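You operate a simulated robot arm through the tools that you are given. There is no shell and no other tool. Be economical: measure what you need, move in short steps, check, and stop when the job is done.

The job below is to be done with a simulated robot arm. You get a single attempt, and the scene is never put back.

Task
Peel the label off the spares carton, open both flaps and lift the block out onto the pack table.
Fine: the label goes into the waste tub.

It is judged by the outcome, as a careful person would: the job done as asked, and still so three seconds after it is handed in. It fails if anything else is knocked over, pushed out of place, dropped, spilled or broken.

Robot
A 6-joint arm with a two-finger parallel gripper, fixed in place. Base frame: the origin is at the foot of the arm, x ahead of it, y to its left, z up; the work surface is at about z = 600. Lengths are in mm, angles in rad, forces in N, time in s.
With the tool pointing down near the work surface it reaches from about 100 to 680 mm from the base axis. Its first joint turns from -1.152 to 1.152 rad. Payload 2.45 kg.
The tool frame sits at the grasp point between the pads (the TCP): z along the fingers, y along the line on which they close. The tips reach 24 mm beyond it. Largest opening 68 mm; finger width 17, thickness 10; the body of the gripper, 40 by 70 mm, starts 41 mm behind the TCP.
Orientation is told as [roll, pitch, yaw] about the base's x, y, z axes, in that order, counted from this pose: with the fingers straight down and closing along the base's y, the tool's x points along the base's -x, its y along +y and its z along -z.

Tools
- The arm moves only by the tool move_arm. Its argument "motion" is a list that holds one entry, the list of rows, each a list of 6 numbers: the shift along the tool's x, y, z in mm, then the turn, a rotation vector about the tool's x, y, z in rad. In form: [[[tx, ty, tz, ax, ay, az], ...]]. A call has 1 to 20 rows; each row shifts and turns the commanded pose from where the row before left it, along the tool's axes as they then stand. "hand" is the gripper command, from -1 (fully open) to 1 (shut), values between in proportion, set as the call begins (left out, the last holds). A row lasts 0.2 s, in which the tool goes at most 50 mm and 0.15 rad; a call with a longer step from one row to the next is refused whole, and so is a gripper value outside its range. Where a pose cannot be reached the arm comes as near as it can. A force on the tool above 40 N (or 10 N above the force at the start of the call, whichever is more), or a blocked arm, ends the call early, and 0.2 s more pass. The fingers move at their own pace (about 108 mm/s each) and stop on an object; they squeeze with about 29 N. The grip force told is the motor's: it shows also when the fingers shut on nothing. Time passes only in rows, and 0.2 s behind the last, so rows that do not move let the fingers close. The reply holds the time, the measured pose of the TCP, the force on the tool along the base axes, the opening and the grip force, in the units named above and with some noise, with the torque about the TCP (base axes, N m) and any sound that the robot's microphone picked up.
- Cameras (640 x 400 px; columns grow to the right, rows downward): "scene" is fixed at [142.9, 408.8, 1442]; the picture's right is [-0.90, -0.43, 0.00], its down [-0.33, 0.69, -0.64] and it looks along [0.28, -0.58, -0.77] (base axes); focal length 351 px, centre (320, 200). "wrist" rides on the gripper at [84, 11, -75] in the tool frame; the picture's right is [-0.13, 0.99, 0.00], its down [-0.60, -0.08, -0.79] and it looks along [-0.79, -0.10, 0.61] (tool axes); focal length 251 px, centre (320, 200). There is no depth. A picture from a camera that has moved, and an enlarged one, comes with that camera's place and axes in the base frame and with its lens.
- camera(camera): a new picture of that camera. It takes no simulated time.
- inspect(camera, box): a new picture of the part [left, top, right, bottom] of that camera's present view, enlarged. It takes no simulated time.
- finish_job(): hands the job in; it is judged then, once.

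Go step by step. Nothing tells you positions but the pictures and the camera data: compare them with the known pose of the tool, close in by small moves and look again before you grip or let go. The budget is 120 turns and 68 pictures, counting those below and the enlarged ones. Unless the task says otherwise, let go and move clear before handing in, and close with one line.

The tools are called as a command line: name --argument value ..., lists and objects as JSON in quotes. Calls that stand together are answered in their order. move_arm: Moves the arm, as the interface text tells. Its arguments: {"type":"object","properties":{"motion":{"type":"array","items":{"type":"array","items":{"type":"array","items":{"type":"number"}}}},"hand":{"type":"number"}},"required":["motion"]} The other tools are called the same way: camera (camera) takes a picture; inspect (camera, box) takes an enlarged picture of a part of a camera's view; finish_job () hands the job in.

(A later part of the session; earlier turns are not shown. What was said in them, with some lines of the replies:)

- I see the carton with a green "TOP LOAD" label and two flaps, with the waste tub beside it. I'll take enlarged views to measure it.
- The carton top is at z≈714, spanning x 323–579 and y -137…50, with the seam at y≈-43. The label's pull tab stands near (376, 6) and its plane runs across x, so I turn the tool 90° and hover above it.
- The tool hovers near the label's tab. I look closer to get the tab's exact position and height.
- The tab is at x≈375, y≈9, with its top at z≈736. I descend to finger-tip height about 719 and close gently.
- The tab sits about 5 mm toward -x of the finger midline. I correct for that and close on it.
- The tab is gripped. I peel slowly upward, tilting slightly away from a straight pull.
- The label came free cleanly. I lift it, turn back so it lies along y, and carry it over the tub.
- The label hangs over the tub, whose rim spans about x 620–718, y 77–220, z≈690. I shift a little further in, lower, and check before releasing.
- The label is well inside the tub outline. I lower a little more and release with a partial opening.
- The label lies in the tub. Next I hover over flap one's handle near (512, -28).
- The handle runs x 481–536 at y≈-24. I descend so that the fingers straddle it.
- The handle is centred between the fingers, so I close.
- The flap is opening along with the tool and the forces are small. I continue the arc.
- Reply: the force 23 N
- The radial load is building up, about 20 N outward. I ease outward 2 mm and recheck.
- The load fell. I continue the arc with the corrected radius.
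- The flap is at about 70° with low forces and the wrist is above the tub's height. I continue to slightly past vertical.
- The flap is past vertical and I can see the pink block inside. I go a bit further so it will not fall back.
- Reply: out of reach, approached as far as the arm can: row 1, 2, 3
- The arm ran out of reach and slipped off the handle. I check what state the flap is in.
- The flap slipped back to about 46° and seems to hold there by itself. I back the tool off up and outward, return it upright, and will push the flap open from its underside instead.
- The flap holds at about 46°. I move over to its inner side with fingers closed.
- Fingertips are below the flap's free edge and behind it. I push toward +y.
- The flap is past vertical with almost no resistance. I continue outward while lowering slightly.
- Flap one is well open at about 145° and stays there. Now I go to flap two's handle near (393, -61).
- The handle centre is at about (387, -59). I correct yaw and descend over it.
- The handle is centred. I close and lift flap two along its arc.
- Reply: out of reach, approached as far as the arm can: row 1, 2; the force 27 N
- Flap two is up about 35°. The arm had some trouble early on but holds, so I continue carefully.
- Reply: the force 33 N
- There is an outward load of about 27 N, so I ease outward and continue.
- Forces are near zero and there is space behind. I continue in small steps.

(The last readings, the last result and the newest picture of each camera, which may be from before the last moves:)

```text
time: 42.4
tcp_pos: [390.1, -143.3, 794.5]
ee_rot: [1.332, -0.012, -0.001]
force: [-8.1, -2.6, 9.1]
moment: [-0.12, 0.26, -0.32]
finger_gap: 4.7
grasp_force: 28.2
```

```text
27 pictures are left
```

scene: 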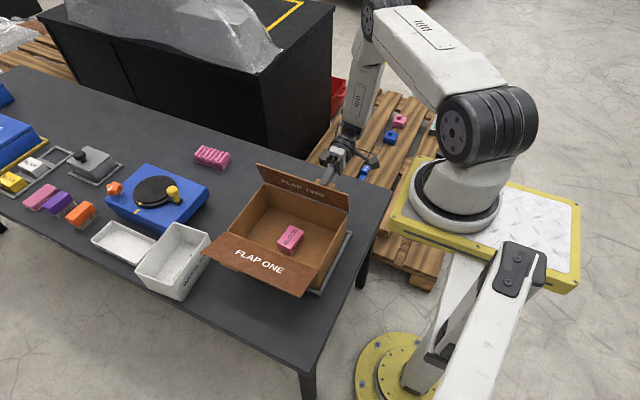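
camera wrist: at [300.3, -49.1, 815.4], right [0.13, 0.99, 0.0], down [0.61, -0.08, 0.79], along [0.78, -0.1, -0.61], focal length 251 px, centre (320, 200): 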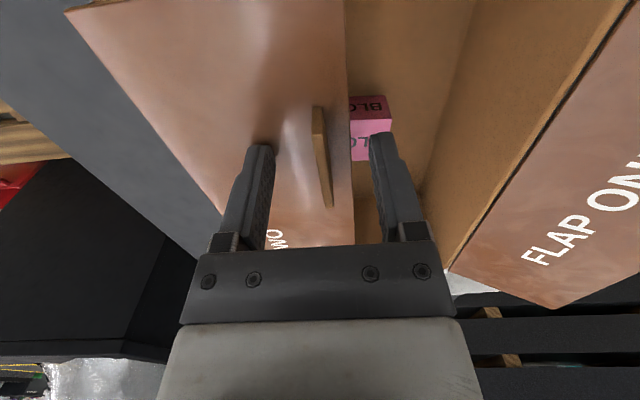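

move_arm --motion '[[[0, -3.2, -7.7, -0.1, 0, 0], [0, -3.2, -7.7, -0.1, 0, 0], [0, 0, 0, 0, 0, 0]]]'

move_arm --motion '[[[0, 0, 0, 0, 0, 0], [0, 0, 0, 0, 0, 0], [0, 0, 0, 0, 0, 0]]]' --hand -0.2

inspect --camera "scene" --box '[210, 110, 410, 290]'

```text
time: 43.2
tcp_pos: [390.2, -160.9, 791.1]
ee_rot: [1.532, -0.014, 0.0]
force: [-1.4, -4.1, -0.9]
moment: [-0.32, 0.39, 0.52]
finger_gap: 4.8
grasp_force: 28.4
```

```text
time: 44.0
tcp_pos: [391.1, -159.3, 792.2]
ee_rot: [1.531, -0.013, -0.004]
force: [0.0, -0.6, -0.3]
moment: [0.03, -0.01, 0.03]
finger_gap: 40.8
grasp_force: 0.1
```

```text
2.22 times, centred on (310, 200) of scene
camera zoom: at [142.9, 408.8, 1442.0], right [-0.9, -0.43, 0.0], down [-0.33, 0.69, -0.64], along [0.28, -0.58, -0.77], focal length 780 px, centre (342, 200)
```

zoom: 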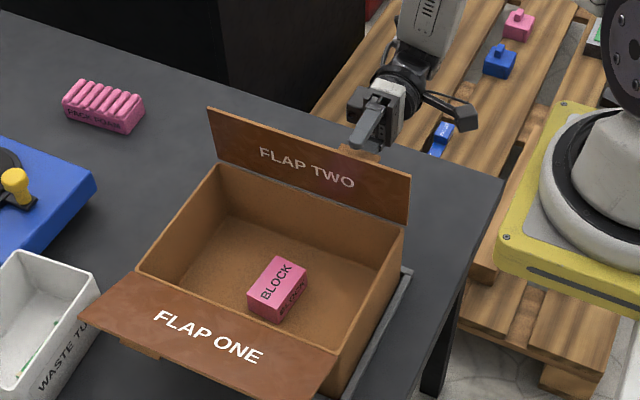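

Flap two is released and stands about vertical. I back off, lift, and return upright.

move_arm --motion '[[[0, 0, -20, 0, 0, 0], [0, 0, -20, 0, 0, 0], [0, 40, 0, 0, 0, 0], [0, 40, 0, 0, 0, 0], [0, 0, 0, 0.139, 0, 0], [0, 0, 0, 0.139, 0, 0], [0, 0, 0, 0.139, 0, 0], [0, 0, 0, 0.139, 0, 0], [0, 0, 0, 0.139, 0, 0], [0, 0, 0, 0.139, 0, 0], [0, 0, 0, 0.139, 0, 0], [0, 0, 0, 0.139, 0, 0], [0, 0, 0, 0.139, 0, 0], [0, 0, 0, 0.139, 0, 0], [0, 0, 0, 0.139, 0, 0]]]'

move_arm --motion '[[[-15, 28, 0, 0, 0, 0], [-15, 28, 0, 0, 0, 0], [-15, 28, 0, 0, 0, 0], [-14, 28, 0, 0, 0, 0], [0, 0, 0, 0, 0, 0]]]' --hand 1

inspect --camera "scene" --box '[210, 110, 410, 290]'

```text
time: 47.2
tcp_pos: [380.1, -190.4, 864.1]
ee_rot: [0.02, -0.045, -0.002]
force: [0.3, 0.1, -0.9]
moment: [0.0, 0.03, -0.02]
finger_gap: 40.8
grasp_force: 0.1
out of reach, approached as far as the arm can: row 15
```

```text
time: 48.4
tcp_pos: [413.4, -68.2, 840.5]
ee_rot: [0.016, -0.021, -0.003]
force: [0.1, 0.5, -0.3]
moment: [-0.03, 0.01, 0.0]
finger_gap: 0.0
grasp_force: 24.1
out of reach, approached as far as the arm can: row 1, 2, 3, 4
```

```text
2.22 times, centred on (310, 200) of scene
camera zoom: at [142.9, 408.8, 1442.0], right [-0.9, -0.43, 0.0], down [-0.33, 0.69, -0.64], along [0.28, -0.58, -0.77], focal length 780 px, centre (342, 200)
```

zoom: 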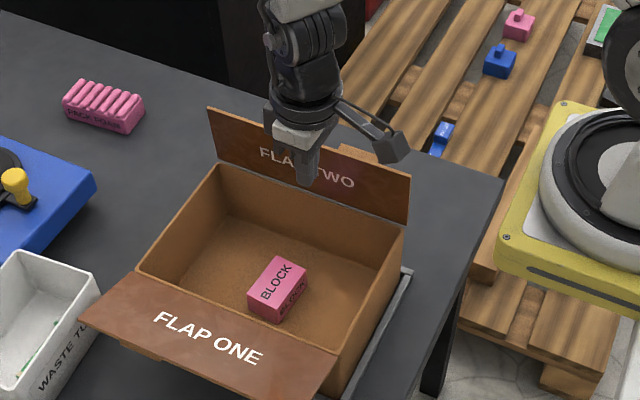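

I'm on the inner side now. I shift to the flap's middle and lower to push height.

move_arm --motion '[[[-20, 0, 0, 0, 0, 0], [-17, 0, 0, 0, 0, 0], [0, 0, 20, 0, 0, 0], [0, 0, 20, 0, 0, 0], [0, 0, 20, 0, 0, 0], [0, 0, 0, 0, 0, 0]]]'

inspect --camera "scene" --box '[210, 110, 410, 290]'

```text
time: 49.8
tcp_pos: [433.5, -65.7, 767.1]
ee_rot: [0.002, -0.013, -0.002]
force: [-0.2, -0.1, 0.4]
moment: [0.04, -0.04, -0.02]
finger_gap: 0.0
grasp_force: 24.0
out of reach, approached as far as the arm can: row 1, 2, 3
```

```text
2.22 times, centred on (310, 200) of scene
camera zoom: at [142.9, 408.8, 1442.0], right [-0.9, -0.43, 0.0], down [-0.33, 0.69, -0.64], along [0.28, -0.58, -0.77], focal length 780 px, centre (342, 200)
```

zoom: 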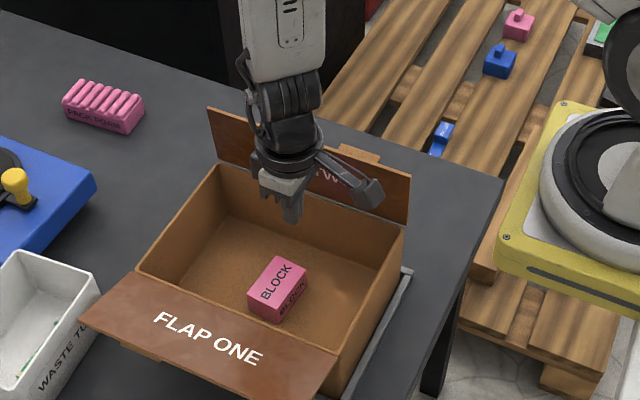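

I push flap two outward (-y).

move_arm --motion '[[[0, -12, -8, 0, 0, 0], [0, -12, 0, 0, 0, 0], [0, -12, 0, 0, 0, 0], [0, -12, 0, 0, 0, 0], [0, -12, 0, 0, 0, 0], [0, -12, 0, 0, 0, 0], [0, -12, 0, 0, 0, 0], [0, -10, 0, 0, 0, 0], [0, -10, 2, 0, 0, 0], [0, -10, 2, 0, 0, 0], [0, 0, 0, 0, 0, 0]]]'

inspect --camera "scene" --box '[210, 110, 410, 290]'

```text
time: 52.2
tcp_pos: [420.2, -174.8, 765.7]
ee_rot: [0.011, -0.024, -0.002]
force: [-0.2, -0.5, 0.6]
moment: [0.0, -0.03, 0.01]
finger_gap: 0.0
grasp_force: 24.0
out of reach, approached as far as the arm can: row 7, 8, 9, 10
```

```text
2.22 times, centred on (310, 200) of scene
camera zoom: at [142.9, 408.8, 1442.0], right [-0.9, -0.43, 0.0], down [-0.33, 0.69, -0.64], along [0.28, -0.58, -0.77], focal length 780 px, centre (342, 200)
```

zoom: 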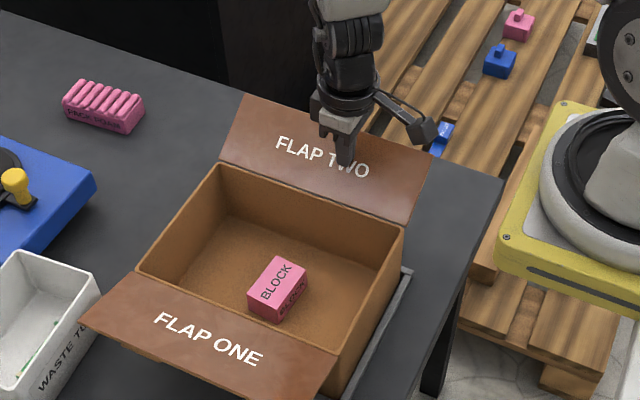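

Flap two is at roughly 120°. I nudge it slightly further by pressing out and down.

move_arm --motion '[[[0, -6, 8, 0, 0, 0.05], [0, -8, 8, 0, 0, 0.05], [0, -8, 8, 0, 0, 0], [0, 0, 0, 0, 0, 0]]]'

inspect --camera "scene" --box '[210, 110, 410, 290]'

```text
time: 53.2
tcp_pos: [419.0, -197.0, 740.4]
ee_rot: [0.01, -0.026, -0.102]
force: [-3.5, -4.8, 24.4]
moment: [-0.35, 0.14, -0.01]
finger_gap: 0.1
grasp_force: 23.5
```

```text
2.22 times, centred on (310, 200) of scene
camera zoom: at [142.5, 408.8, 1442.0], right [-0.9, -0.43, 0.0], down [-0.33, 0.69, -0.64], along [0.28, -0.58, -0.77], focal length 780 px, centre (342, 200)
```

zoom: 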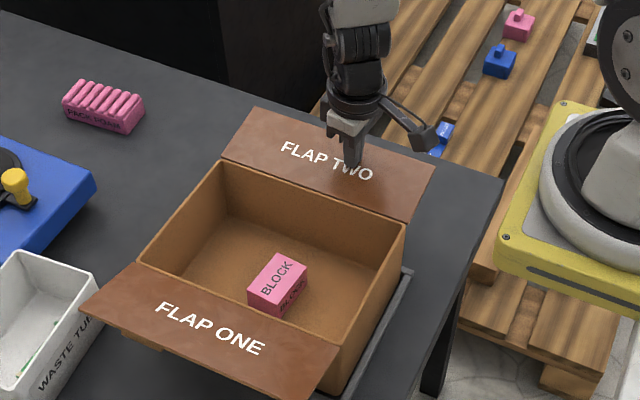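

The flap has reached its stop and the carton is starting to tip, so I back off upward at once.

move_arm --motion '[[[0, 1, -6, 0, 0, 0], [0, 2, -8, 0, 0, 0], [0, 5, -25, 0, 0, 0], [0, 5, -40, 0, 0, 0], [0, 0, 0, 0, 0, 0], [0, 0, 0, 0, 0, 0]]]'

inspect --camera "scene" --box '[210, 110, 410, 290]'

```text
time: 54.6
tcp_pos: [406.0, -175.4, 813.2]
ee_rot: [0.019, -0.03, -0.103]
force: [0.8, 0.0, 0.0]
moment: [0.01, 0.0, -0.02]
finger_gap: 0.1
grasp_force: 23.7
out of reach, approached as far as the arm can: row 1, 3, 4
```

```text
2.22 times, centred on (310, 200) of scene
camera zoom: at [142.9, 408.8, 1442.0], right [-0.9, -0.43, 0.0], down [-0.33, 0.69, -0.64], along [0.28, -0.58, -0.77], focal length 780 px, centre (342, 200)
```

zoom: 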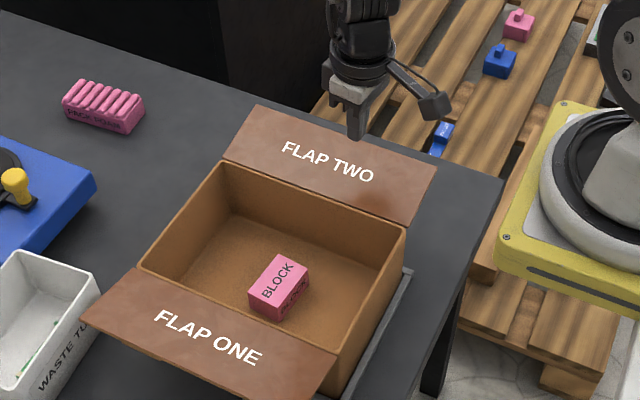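

The carton settled back in its tray, and both flaps hold open. The block is at about (450, -47), 47 wide in x, top near z 642. I go above it and turn to close along x.

move_arm --motion '[[[-8, 33, -7, 0, 0, 0], [-8, 33, -7, 0, 0, 0], [-8, 33, -7, 0, 0, 0], [-7, 33, -6, 0, 0, 0], [0, 0, 0, 0, 0, 0.147], [0, 0, 0, 0, 0, 0.147], [0, 0, 0, 0, 0, 0.147], [0, 0, 0, 0, 0, 0.147], [0, 0, 0, 0, 0, 0.147], [0, 0, 0, 0, 0, 0.147], [0, 0, 0, 0, 0, 0.147], [0, 0, 0, 0, 0, 0.147], [0, 0, 0, 0, 0, 0.147], [0, 0, 0, 0, 0, 0.147], [0, 0, 0, 0, 0, 0]]]' --hand -1

camera --camera "wrist"

inspect --camera "scene" --box '[210, 150, 370, 290]'

```text
time: 57.8
tcp_pos: [259.5, -290.8, 831.6]
ee_rot: [0.042, -0.067, -1.405]
force: [-0.1, -0.1, -0.7]
moment: [-0.02, 0.01, 0.0]
finger_gap: 68.1
grasp_force: 0.1
out of reach, approached as far as the arm can: row 1, 2, 3, 4, 5, 6, 7, 8, 9, 10, 11, 12, 13, 14
```

```text
20 pictures are left
camera wrist: at [251.0, -201.2, 901.5], right [1.0, 0.04, 0.05], down [-0.02, -0.56, 0.83], along [0.06, -0.83, -0.56], focal length 251 px, centre (320, 200)
```

wrist: 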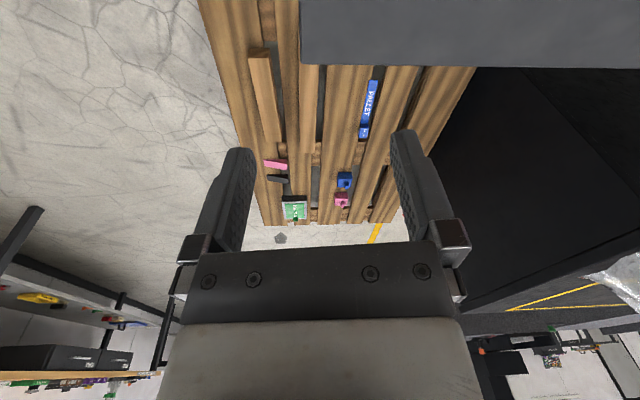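

```text
2.86 times, centred on (290, 220) of scene
camera zoom: at [142.9, 408.8, 1442.0], right [-0.9, -0.43, 0.0], down [-0.33, 0.69, -0.64], along [0.28, -0.58, -0.77], focal length 1002 px, centre (406, 143)
```

zoom: 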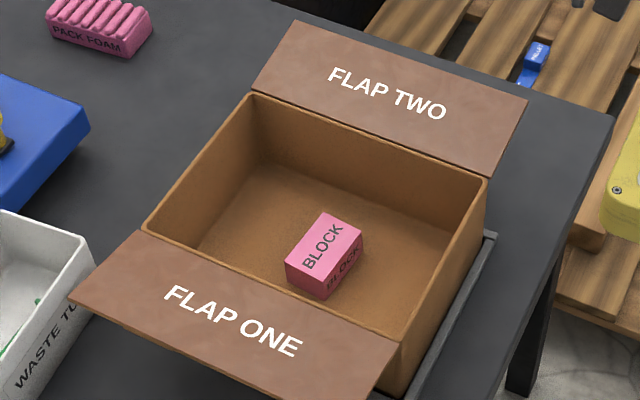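

A joint limit made the arm wander aside to (260, -291), but nothing was touched. I move back in small steps, watching whether it follows.

move_arm --motion '[[[12, 11, -5, 0, 0, 0], [12, 11, -5, 0, 0, 0], [12, 11, -5, 0, 0, 0], [12, 11, -5, 0, 0, 0]]]'

camera --camera "scene"

```text
time: 58.8
tcp_pos: [282.6, -256.7, 843.4]
ee_rot: [0.007, -0.064, -1.49]
force: [0.7, 0.2, 0.9]
moment: [0.02, -0.02, -0.03]
finger_gap: 67.9
grasp_force: 0.1
out of reach, approached as far as the arm can: row 1, 2
```

```text
18 pictures are left
```

scene: 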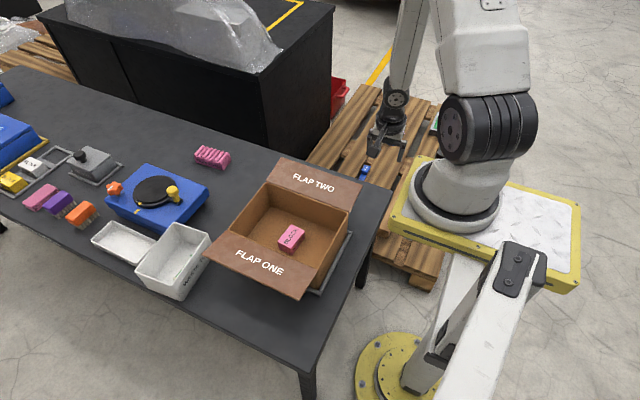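

The arm follows again, so I continue toward above the carton in small steps.

move_arm --motion '[[[15, 12, -4, 0, 0, 0], [15, 12, -4, 0, 0, 0], [15, 12, -4, 0, 0, 0], [15, 12, -4, 0, 0, 0], [15, 12, 0, 0, 0, 0]]]'

```text
time: 60.0
tcp_pos: [335.5, -175.3, 856.8]
ee_rot: [0.007, -0.064, -1.491]
force: [0.4, 0.1, 0.4]
moment: [-0.01, -0.01, 0.0]
finger_gap: 68.3
grasp_force: 0.1
```

Unstuck. I continue to above the block and straighten the orientation.

move_arm --motion '[[[20, 20.7, 0, 0, 0, 0], [20, 20.7, 0, 0, 0, 0], [20, 20.7, 0, 0, 0, 0], [20, 20.7, 0, 0, 0, 0], [20, 20.7, 0, 0, 0, 0], [20, 20.7, 0, 0, 0, 0], [0, 0, 0, 0.064, 0, 0.08], [0, 0, 0, 0, 0, 0]]]'

camera --camera "wrist"

```text
time: 61.8
tcp_pos: [450.0, -47.1, 847.4]
ee_rot: [-0.051, -0.068, -1.569]
force: [0.4, -0.9, 0.3]
moment: [0.02, -0.01, 0.03]
finger_gap: 68.0
grasp_force: 0.1
```

```text
17 pictures are left
camera wrist: at [463.6, 42.4, 916.9], right [0.99, -0.13, -0.04], down [-0.04, -0.55, 0.83], along [-0.13, -0.83, -0.55], focal length 251 px, centre (320, 200)
```

wrist: 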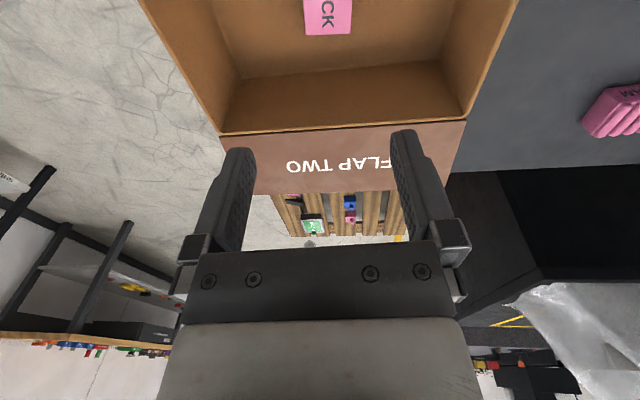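

The block centre reads x≈447 with its -y edge at about -76. I tilt 0.25 so the wrist camera clears the carton wall, then descend partway.

move_arm --motion '[[[0, -3, 0, -0.05, 0.07, 0], [0, 0, 0, 0, 0.125, 0], [0, 0, 0, 0, 0.125, 0], [-6.4, 0, 25.2, 0, 0, 0], [-6.4, 0, 25.2, 0, 0, 0], [-6.4, 0, 25.2, 0, 0, 0], [-6.4, 0, 25.2, 0, 0, 0], [-6.4, 0, 25.2, 0, 0, 0], [-6.4, 0, 25.2, 0, 0, 0], [0, 0, 0, 0, 0, 0]]]'

camera --camera "wrist"

inspect --camera "scene" --box '[210, 150, 370, 290]'

```text
time: 64.0
tcp_pos: [445.7, -46.3, 692.4]
ee_rot: [-0.003, 0.252, -1.571]
force: [0.5, -0.5, 0.0]
moment: [0.0, -0.02, 0.01]
finger_gap: 68.0
grasp_force: 0.2
```

```text
16 pictures are left
camera wrist: at [455.6, 16.7, 786.1], right [0.99, -0.13, -0.03], down [-0.08, -0.78, 0.62], along [-0.1, -0.61, -0.79], focal length 251 px, centre (320, 200)
```

wrist: 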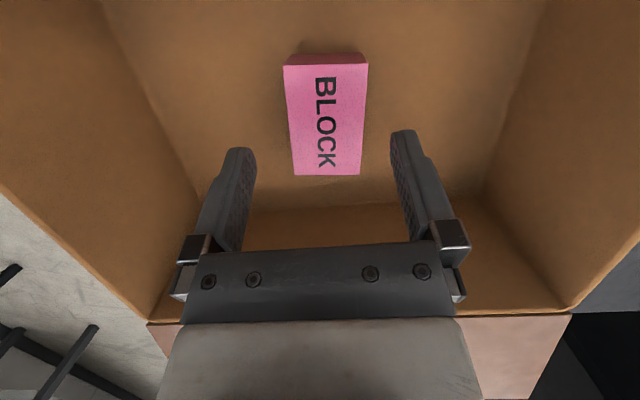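

```text
2.86 times, centred on (290, 220) of scene
camera zoom: at [142.9, 408.8, 1442.0], right [-0.9, -0.43, 0.0], down [-0.33, 0.69, -0.64], along [0.28, -0.58, -0.77], focal length 1002 px, centre (406, 143)
```

zoom: 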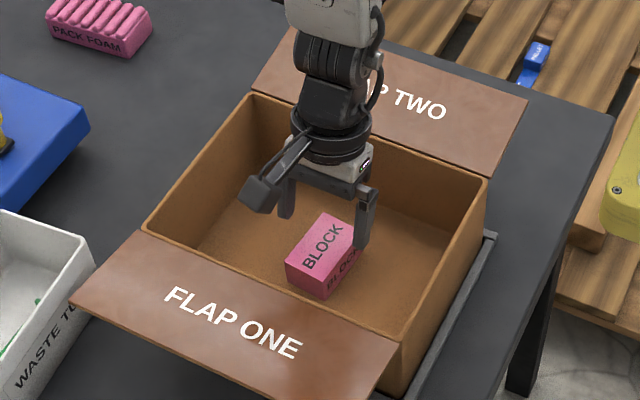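

The block is centred near (448, -42), about 43 wide, turned about 0.08 rad. I align and descend to grip height.

move_arm --motion '[[[0, 2.5, 0, -0.02, 0, 0.0775], [-4, 0, 15.5, 0, 0, 0], [-4, 0, 15.5, 0, 0, 0], [-4, 0, 15.5, 0, 0, 0], [0, 0, 0, 0, 0, 0]]]'

camera --camera "wrist"

inspect --camera "scene" --box '[230, 170, 350, 270]'

```text
time: 65.2
tcp_pos: [446.2, -46.3, 645.3]
ee_rot: [-0.001, 0.254, -1.65]
force: [-0.2, -0.6, 0.1]
moment: [-0.01, 0.02, -0.01]
finger_gap: 67.8
grasp_force: 0.2
```

```text
14 pictures are left
camera wrist: at [463.0, 16.3, 738.4], right [0.98, -0.2, -0.03], down [-0.14, -0.77, 0.62], along [-0.15, -0.6, -0.79], focal length 251 px, centre (320, 200)
```

wrist: 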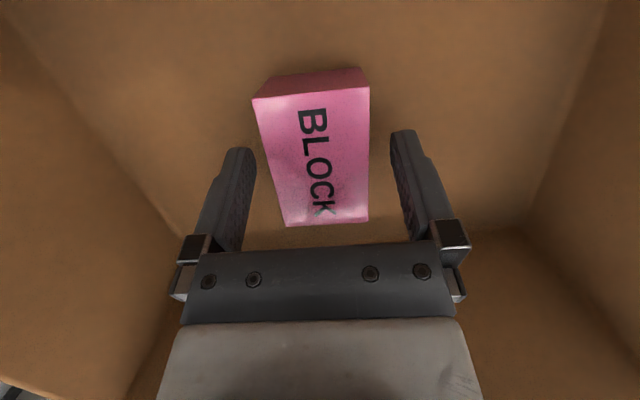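

```text
4.00 times, centred on (290, 220) of scene
camera zoom: at [142.9, 408.8, 1442.0], right [-0.9, -0.43, 0.0], down [-0.33, 0.69, -0.64], along [0.28, -0.58, -0.77], focal length 1403 px, centre (440, 120)
```

zoom: 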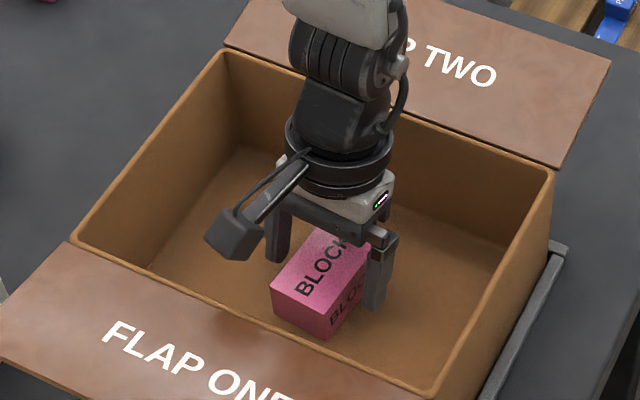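

The block is aligned and centred between the fingers. I lower 6 mm more and grip.

move_arm --motion '[[[-0.75, 0, 3, 0, 0, 0], [-0.75, 0, 3, 0, 0, 0], [0, 0, 0, 0, 0, 0]]]'

move_arm --motion '[[[0, 0, 0, 0, 0, 0], [0, 0, 0, 0, 0, 0], [0, 0, 0, 0, 0, 0]]]' --hand 1

move_arm --motion '[[[2.5, 0, -9.7, 0, 0, 0], [2.5, 0, -9.7, 0, 0, 0], [2.5, 0, -9.7, 0, 0, 0], [0, 0, 0, 0, 0, 0]]]'

inspect --camera "scene" --box '[230, 170, 350, 270]'

```text
time: 66.0
tcp_pos: [447.7, -45.8, 638.3]
ee_rot: [-0.001, 0.253, -1.649]
force: [0.0, 0.2, -0.5]
moment: [-0.01, -0.01, 0.0]
finger_gap: 68.0
grasp_force: 0.0
```

```text
time: 66.8
tcp_pos: [447.5, -45.5, 638.5]
ee_rot: [-0.001, 0.253, -1.649]
force: [-0.6, 0.2, 0.1]
moment: [-0.01, -0.01, -0.03]
finger_gap: 45.1
grasp_force: 28.8
```

```text
time: 67.8
tcp_pos: [448.5, -45.5, 668.5]
ee_rot: [-0.003, 0.253, -1.65]
force: [-0.6, -1.1, -3.3]
moment: [-0.03, 0.02, 0.0]
finger_gap: 45.0
grasp_force: 28.8
```

```text
4.00 times, centred on (290, 220) of scene
camera zoom: at [143.0, 408.8, 1442.0], right [-0.9, -0.43, 0.0], down [-0.33, 0.69, -0.64], along [0.28, -0.58, -0.77], focal length 1403 px, centre (440, 120)
```

zoom: 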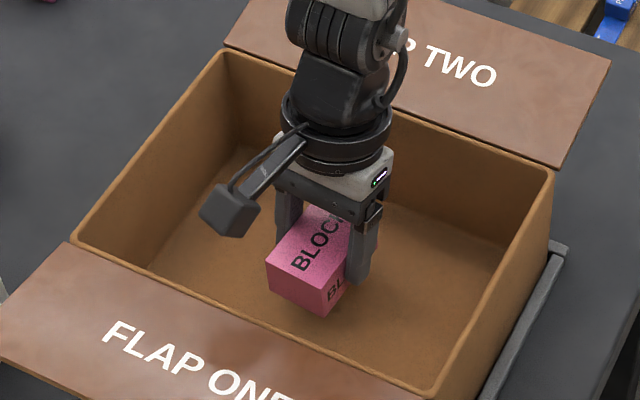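

The block is held firmly. I will set it on the free table strip in front of flap one (about x 430, y 193), so I lift high and turn it lengthwise first.

move_arm --motion '[[[5, 0, -19.4, 0, 0, 0], [6.2, 0, -24.2, 0, 0, 0], [6.2, 0, -24.2, 0, 0, 0], [6.2, 0, -24.2, 0, 0, 0], [6.2, 0, -24.2, 0, 0, 0], [6.2, 0, -24.2, 0, 0, 0], [6.2, 0, -24.2, 0, 0, 0], [6.2, 0, -24.2, 0, 0, 0], [0, 0, 0, 0, 0, 0]]]'

move_arm --motion '[[[0, 0, 0, 0.0353, 0, -0.1383], [0, 0, 0, 0.0353, 0, -0.1383], [0, 0, 0, 0.0353, 0, -0.1383], [0, 0, 0, 0.0353, 0, -0.1383], [0, 0, 0, 0.0353, 0, -0.1383], [0, 0, 0, 0.0353, 0, -0.1383], [0, 0, 0, 0.0353, 0, -0.1383], [0, 0, 0, 0.0353, 0, -0.1383], [0, 0, 0, 0.0353, 0, -0.1383], [0, 0, 0, 0.0353, 0, -0.1383], [0, 0, 0, 0.0353, 0, -0.1383]]]'

```text
time: 69.8
tcp_pos: [449.5, -45.9, 865.1]
ee_rot: [-0.001, 0.253, -1.653]
force: [0.2, 0.3, -3.1]
moment: [-0.03, 0.0, 0.01]
finger_gap: 44.7
grasp_force: 29.2
```

```text
time: 72.2
tcp_pos: [448.2, -47.6, 863.1]
ee_rot: [0.003, 0.249, -0.079]
force: [-0.7, 0.1, -2.8]
moment: [0.02, 0.0, -0.01]
finger_gap: 44.9
grasp_force: 29.3
```

The turn went cleanly. Now I translate to above the free strip.

move_arm --motion '[[[5.1, 34, 1.3, 0, 0, 0], [5.1, 34, 1.3, 0, 0, 0], [5.1, 34, 1.3, 0, 0, 0], [5.1, 34, 1.3, 0, 0, 0], [5.1, 34, 1.3, 0, 0, 0], [5.1, 34, 1.3, 0, 0, 0], [5.1, 34, 1.3, 0, 0, 0], [0, 0, 0, 0, 0, 0]]]'

camera --camera "scene"

camera --camera "wrist"

```text
time: 74.0
tcp_pos: [431.0, 197.3, 864.3]
ee_rot: [0.002, 0.251, -0.083]
force: [0.0, -0.2, -2.7]
moment: [-0.03, -0.03, -0.03]
finger_gap: 45.0
grasp_force: 28.7
```

```text
11 pictures are left
```

scene: 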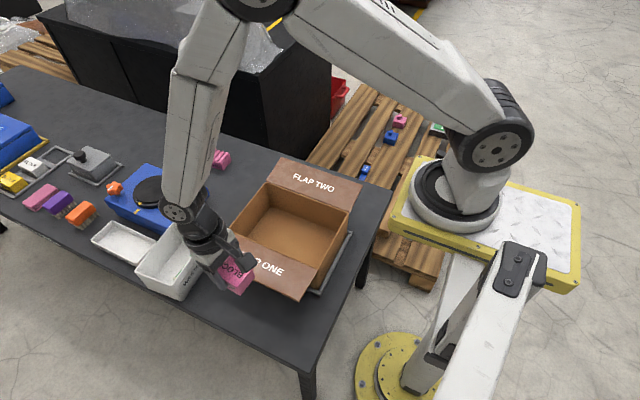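

```text
10 pictures are left
camera wrist: at [368.9, 213.7, 958.0], right [0.21, 0.98, -0.03], down [0.77, -0.14, 0.62], along [0.6, -0.15, -0.79], focal length 251 px, centre (320, 200)
```

wrist: 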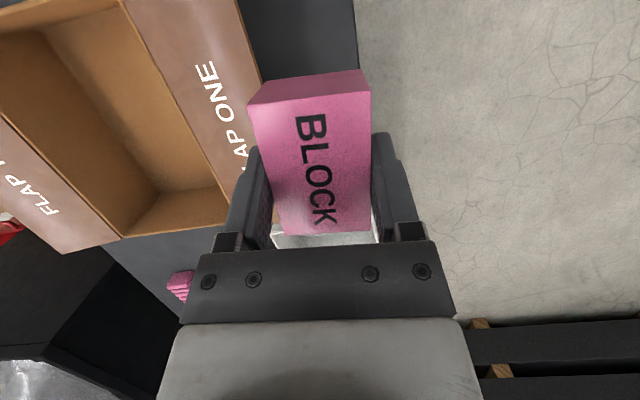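

The strip between the flap edge (y≈147) and the table edge (y≈239) is free, and the block is centred on it. I lower it with a check partway.

move_arm --motion '[[[-6.6, 0, 25.9, 0, 0, 0], [-6.6, 0, 25.9, 0, 0, 0], [-6.6, 0, 25.9, 0, 0, 0], [-6.6, 0, 25.9, 0, 0, 0], [-6.6, 0, 25.9, 0, 0, 0], [0, 0, 0, 0, 0, 0]]]'

move_arm --motion '[[[-5, 0, 19.4, 0, 0, 0], [-5, 0, 19.4, 0, 0, 0], [-5, 0, 19.4, 0, 0, 0], [-4, 0, 15.5, 0, 0, 0], [0, 0, 0, 0, 0, 0]]]'

inspect --camera "scene" --box '[150, 200, 370, 340]'

```text
time: 75.4
tcp_pos: [431.8, 193.8, 732.5]
ee_rot: [0.004, 0.25, -0.08]
force: [-0.1, -0.5, -2.7]
moment: [-0.03, -0.01, 0.01]
finger_gap: 44.9
grasp_force: 29.5
```

```text
time: 76.6
tcp_pos: [431.2, 193.6, 654.5]
ee_rot: [0.004, 0.252, -0.082]
force: [-0.2, -0.1, -3.0]
moment: [0.0, 0.01, 0.02]
finger_gap: 44.9
grasp_force: 29.4
```

```text
2.86 times, centred on (260, 270) of scene
camera zoom: at [143.0, 408.8, 1442.0], right [-0.9, -0.43, 0.0], down [-0.33, 0.69, -0.64], along [0.28, -0.58, -0.77], focal length 1002 px, centre (491, 0)
```

zoom: 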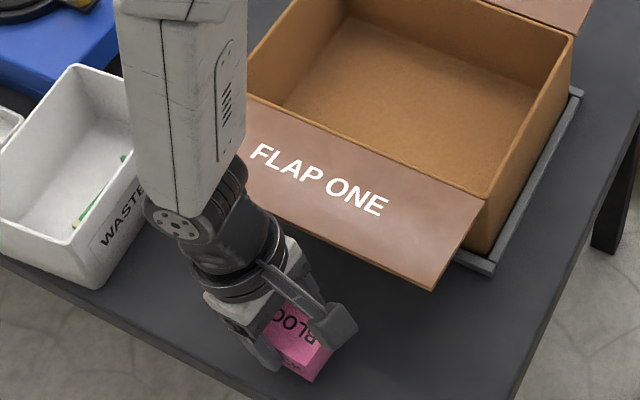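

All clear. I lower gently until the block touches.

move_arm --motion '[[[-1, 0, 3.9, 0, 0, 0], [-1, 0, 3.9, 0, 0, 0], [-1, 0, 3.9, 0, 0, 0], [-0.5, 0, 1.9, 0, 0, 0], [-0.5, 0, 1.9, 0, 0, 0], [0, 0, 0, 0, 0, 0]]]'

move_arm --motion '[[[-0.5, 0, 1.9, 0, 0, 0], [-0.5, 0, 1.9, 0, 0, 0], [0, 0, 0, 0, 0, 0]]]'

```text
time: 78.0
tcp_pos: [429.9, 194.4, 638.7]
ee_rot: [0.0, 0.252, -0.082]
force: [0.6, -0.1, -3.4]
moment: [0.0, -0.04, -0.01]
finger_gap: 44.7
grasp_force: 28.7
```

```text
time: 78.8
tcp_pos: [431.8, 194.3, 635.4]
ee_rot: [0.004, 0.252, -0.081]
force: [0.3, 0.0, -3.3]
moment: [0.01, -0.04, 0.02]
finger_gap: 44.9
grasp_force: 29.3
```

move_arm --motion '[[[-0.5, 0, 1.9, 0, 0, 0], [-0.25, 0, 1, 0, 0, 0], [0, 0, 0, 0, 0, 0]]]'

```text
time: 79.6
tcp_pos: [432.5, 194.3, 631.9]
ee_rot: [0.003, 0.252, -0.083]
force: [-1.9, -3.0, 20.9]
moment: [-0.29, 0.19, -0.06]
finger_gap: 45.1
grasp_force: 28.8
```

The block touches the table. I relieve about 1 mm and release with a limited opening, then rise straight along the fingers.

move_arm --motion '[[[0.25, 0, -0.8, 0, 0, 0], [0, 0, 0, 0, 0, 0]]]'

move_arm --motion '[[[0, 0, 0, 0, 0, 0], [0, 0, 0, 0, 0, 0], [0, 0, 0, 0, 0, 0]]]' --hand -0.7

inspect --camera "scene" --box '[200, 260, 320, 340]'

```text
time: 80.2
tcp_pos: [433.0, 194.6, 631.8]
ee_rot: [0.003, 0.25, -0.079]
force: [2.6, -2.0, 13.8]
moment: [-0.13, 0.53, 0.01]
finger_gap: 44.7
grasp_force: 29.0
```

```text
time: 81.0
tcp_pos: [431.8, 194.2, 632.7]
ee_rot: [0.003, 0.252, -0.081]
force: [-0.1, -0.1, -0.1]
moment: [-0.01, 0.02, 0.01]
finger_gap: 57.8
grasp_force: 0.0
```

```text
5.00 times, centred on (260, 300) of scene
camera zoom: at [142.9, 408.8, 1442.0], right [-0.9, -0.43, 0.0], down [-0.33, 0.69, -0.64], along [0.28, -0.58, -0.77], focal length 1754 px, centre (620, -300)
```

zoom: 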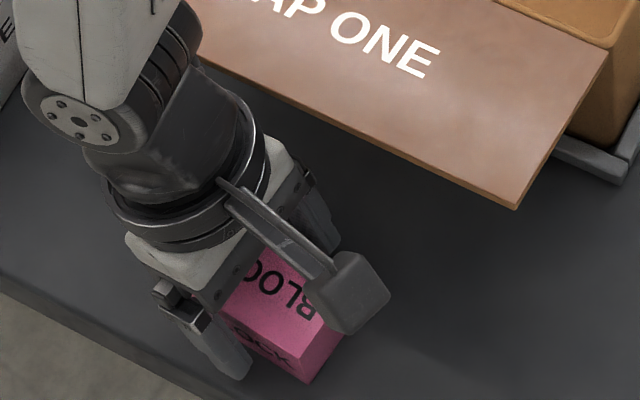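

The block is released and resting on the table. I rise clear.

move_arm --motion '[[[2.5, 0, -9.7, 0, 0, 0], [3.7, 0, -14.5, 0, 0, 0], [6.2, 0, -24.2, 0, 0, 0], [6.2, 0, -24.2, 0, 0, 0], [6.2, 0, -24.2, 0, 0, 0], [6.2, 0, -24.2, 0, 0, 0], [6.2, 0, -24.2, 0, 0, 0], [6.2, 0, -24.2, 0, 0, 0], [6.2, 0, -24.2, 0, 0, 0], [6.2, 0, -24.2, 0, 0, 0]]]'

camera --camera "scene"

```text
time: 83.2
tcp_pos: [430.5, 192.9, 856.4]
ee_rot: [0.002, 0.25, -0.082]
force: [0.9, 0.0, 0.3]
moment: [-0.03, 0.02, 0.0]
finger_gap: 57.8
grasp_force: 0.0
```

```text
7 pictures are left
```

scene: 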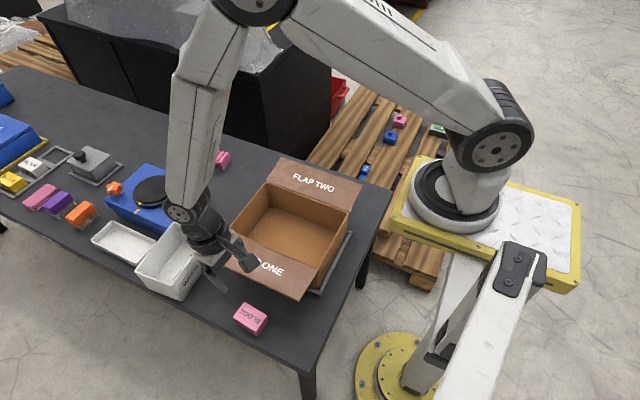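

The block is on the table, both flaps are open and the label is in the tub. I take one last look at the carton seating and the tub.

inspect --camera "scene" --box '[130, 150, 370, 340]'

```text
2.11 times, centred on (250, 245) of scene
camera zoom: at [142.9, 408.8, 1442.0], right [-0.9, -0.43, 0.0], down [-0.33, 0.69, -0.64], along [0.28, -0.58, -0.77], focal length 739 px, centre (467, 105)
```

zoom: 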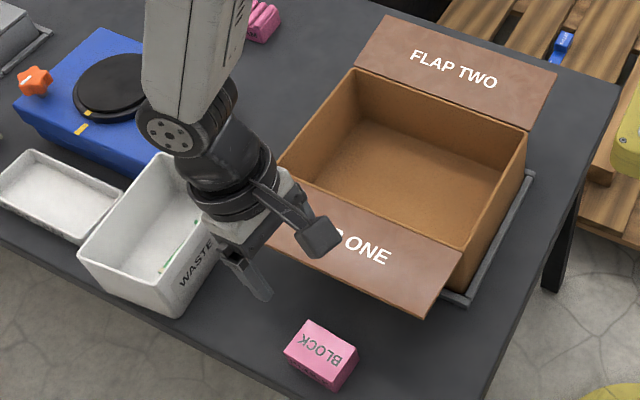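

Everything is in place: the carton is in its tray, the flaps are open, the block is on the table and the label is in the tub. I hand in.

finish_job

```text
The job is handed in.
```

The label is in the waste tub, both flaps are open and holding, and the block is on the pack table in front of the carton. The carton tipped slightly when flap two reached its stop, then settled back in its tray.
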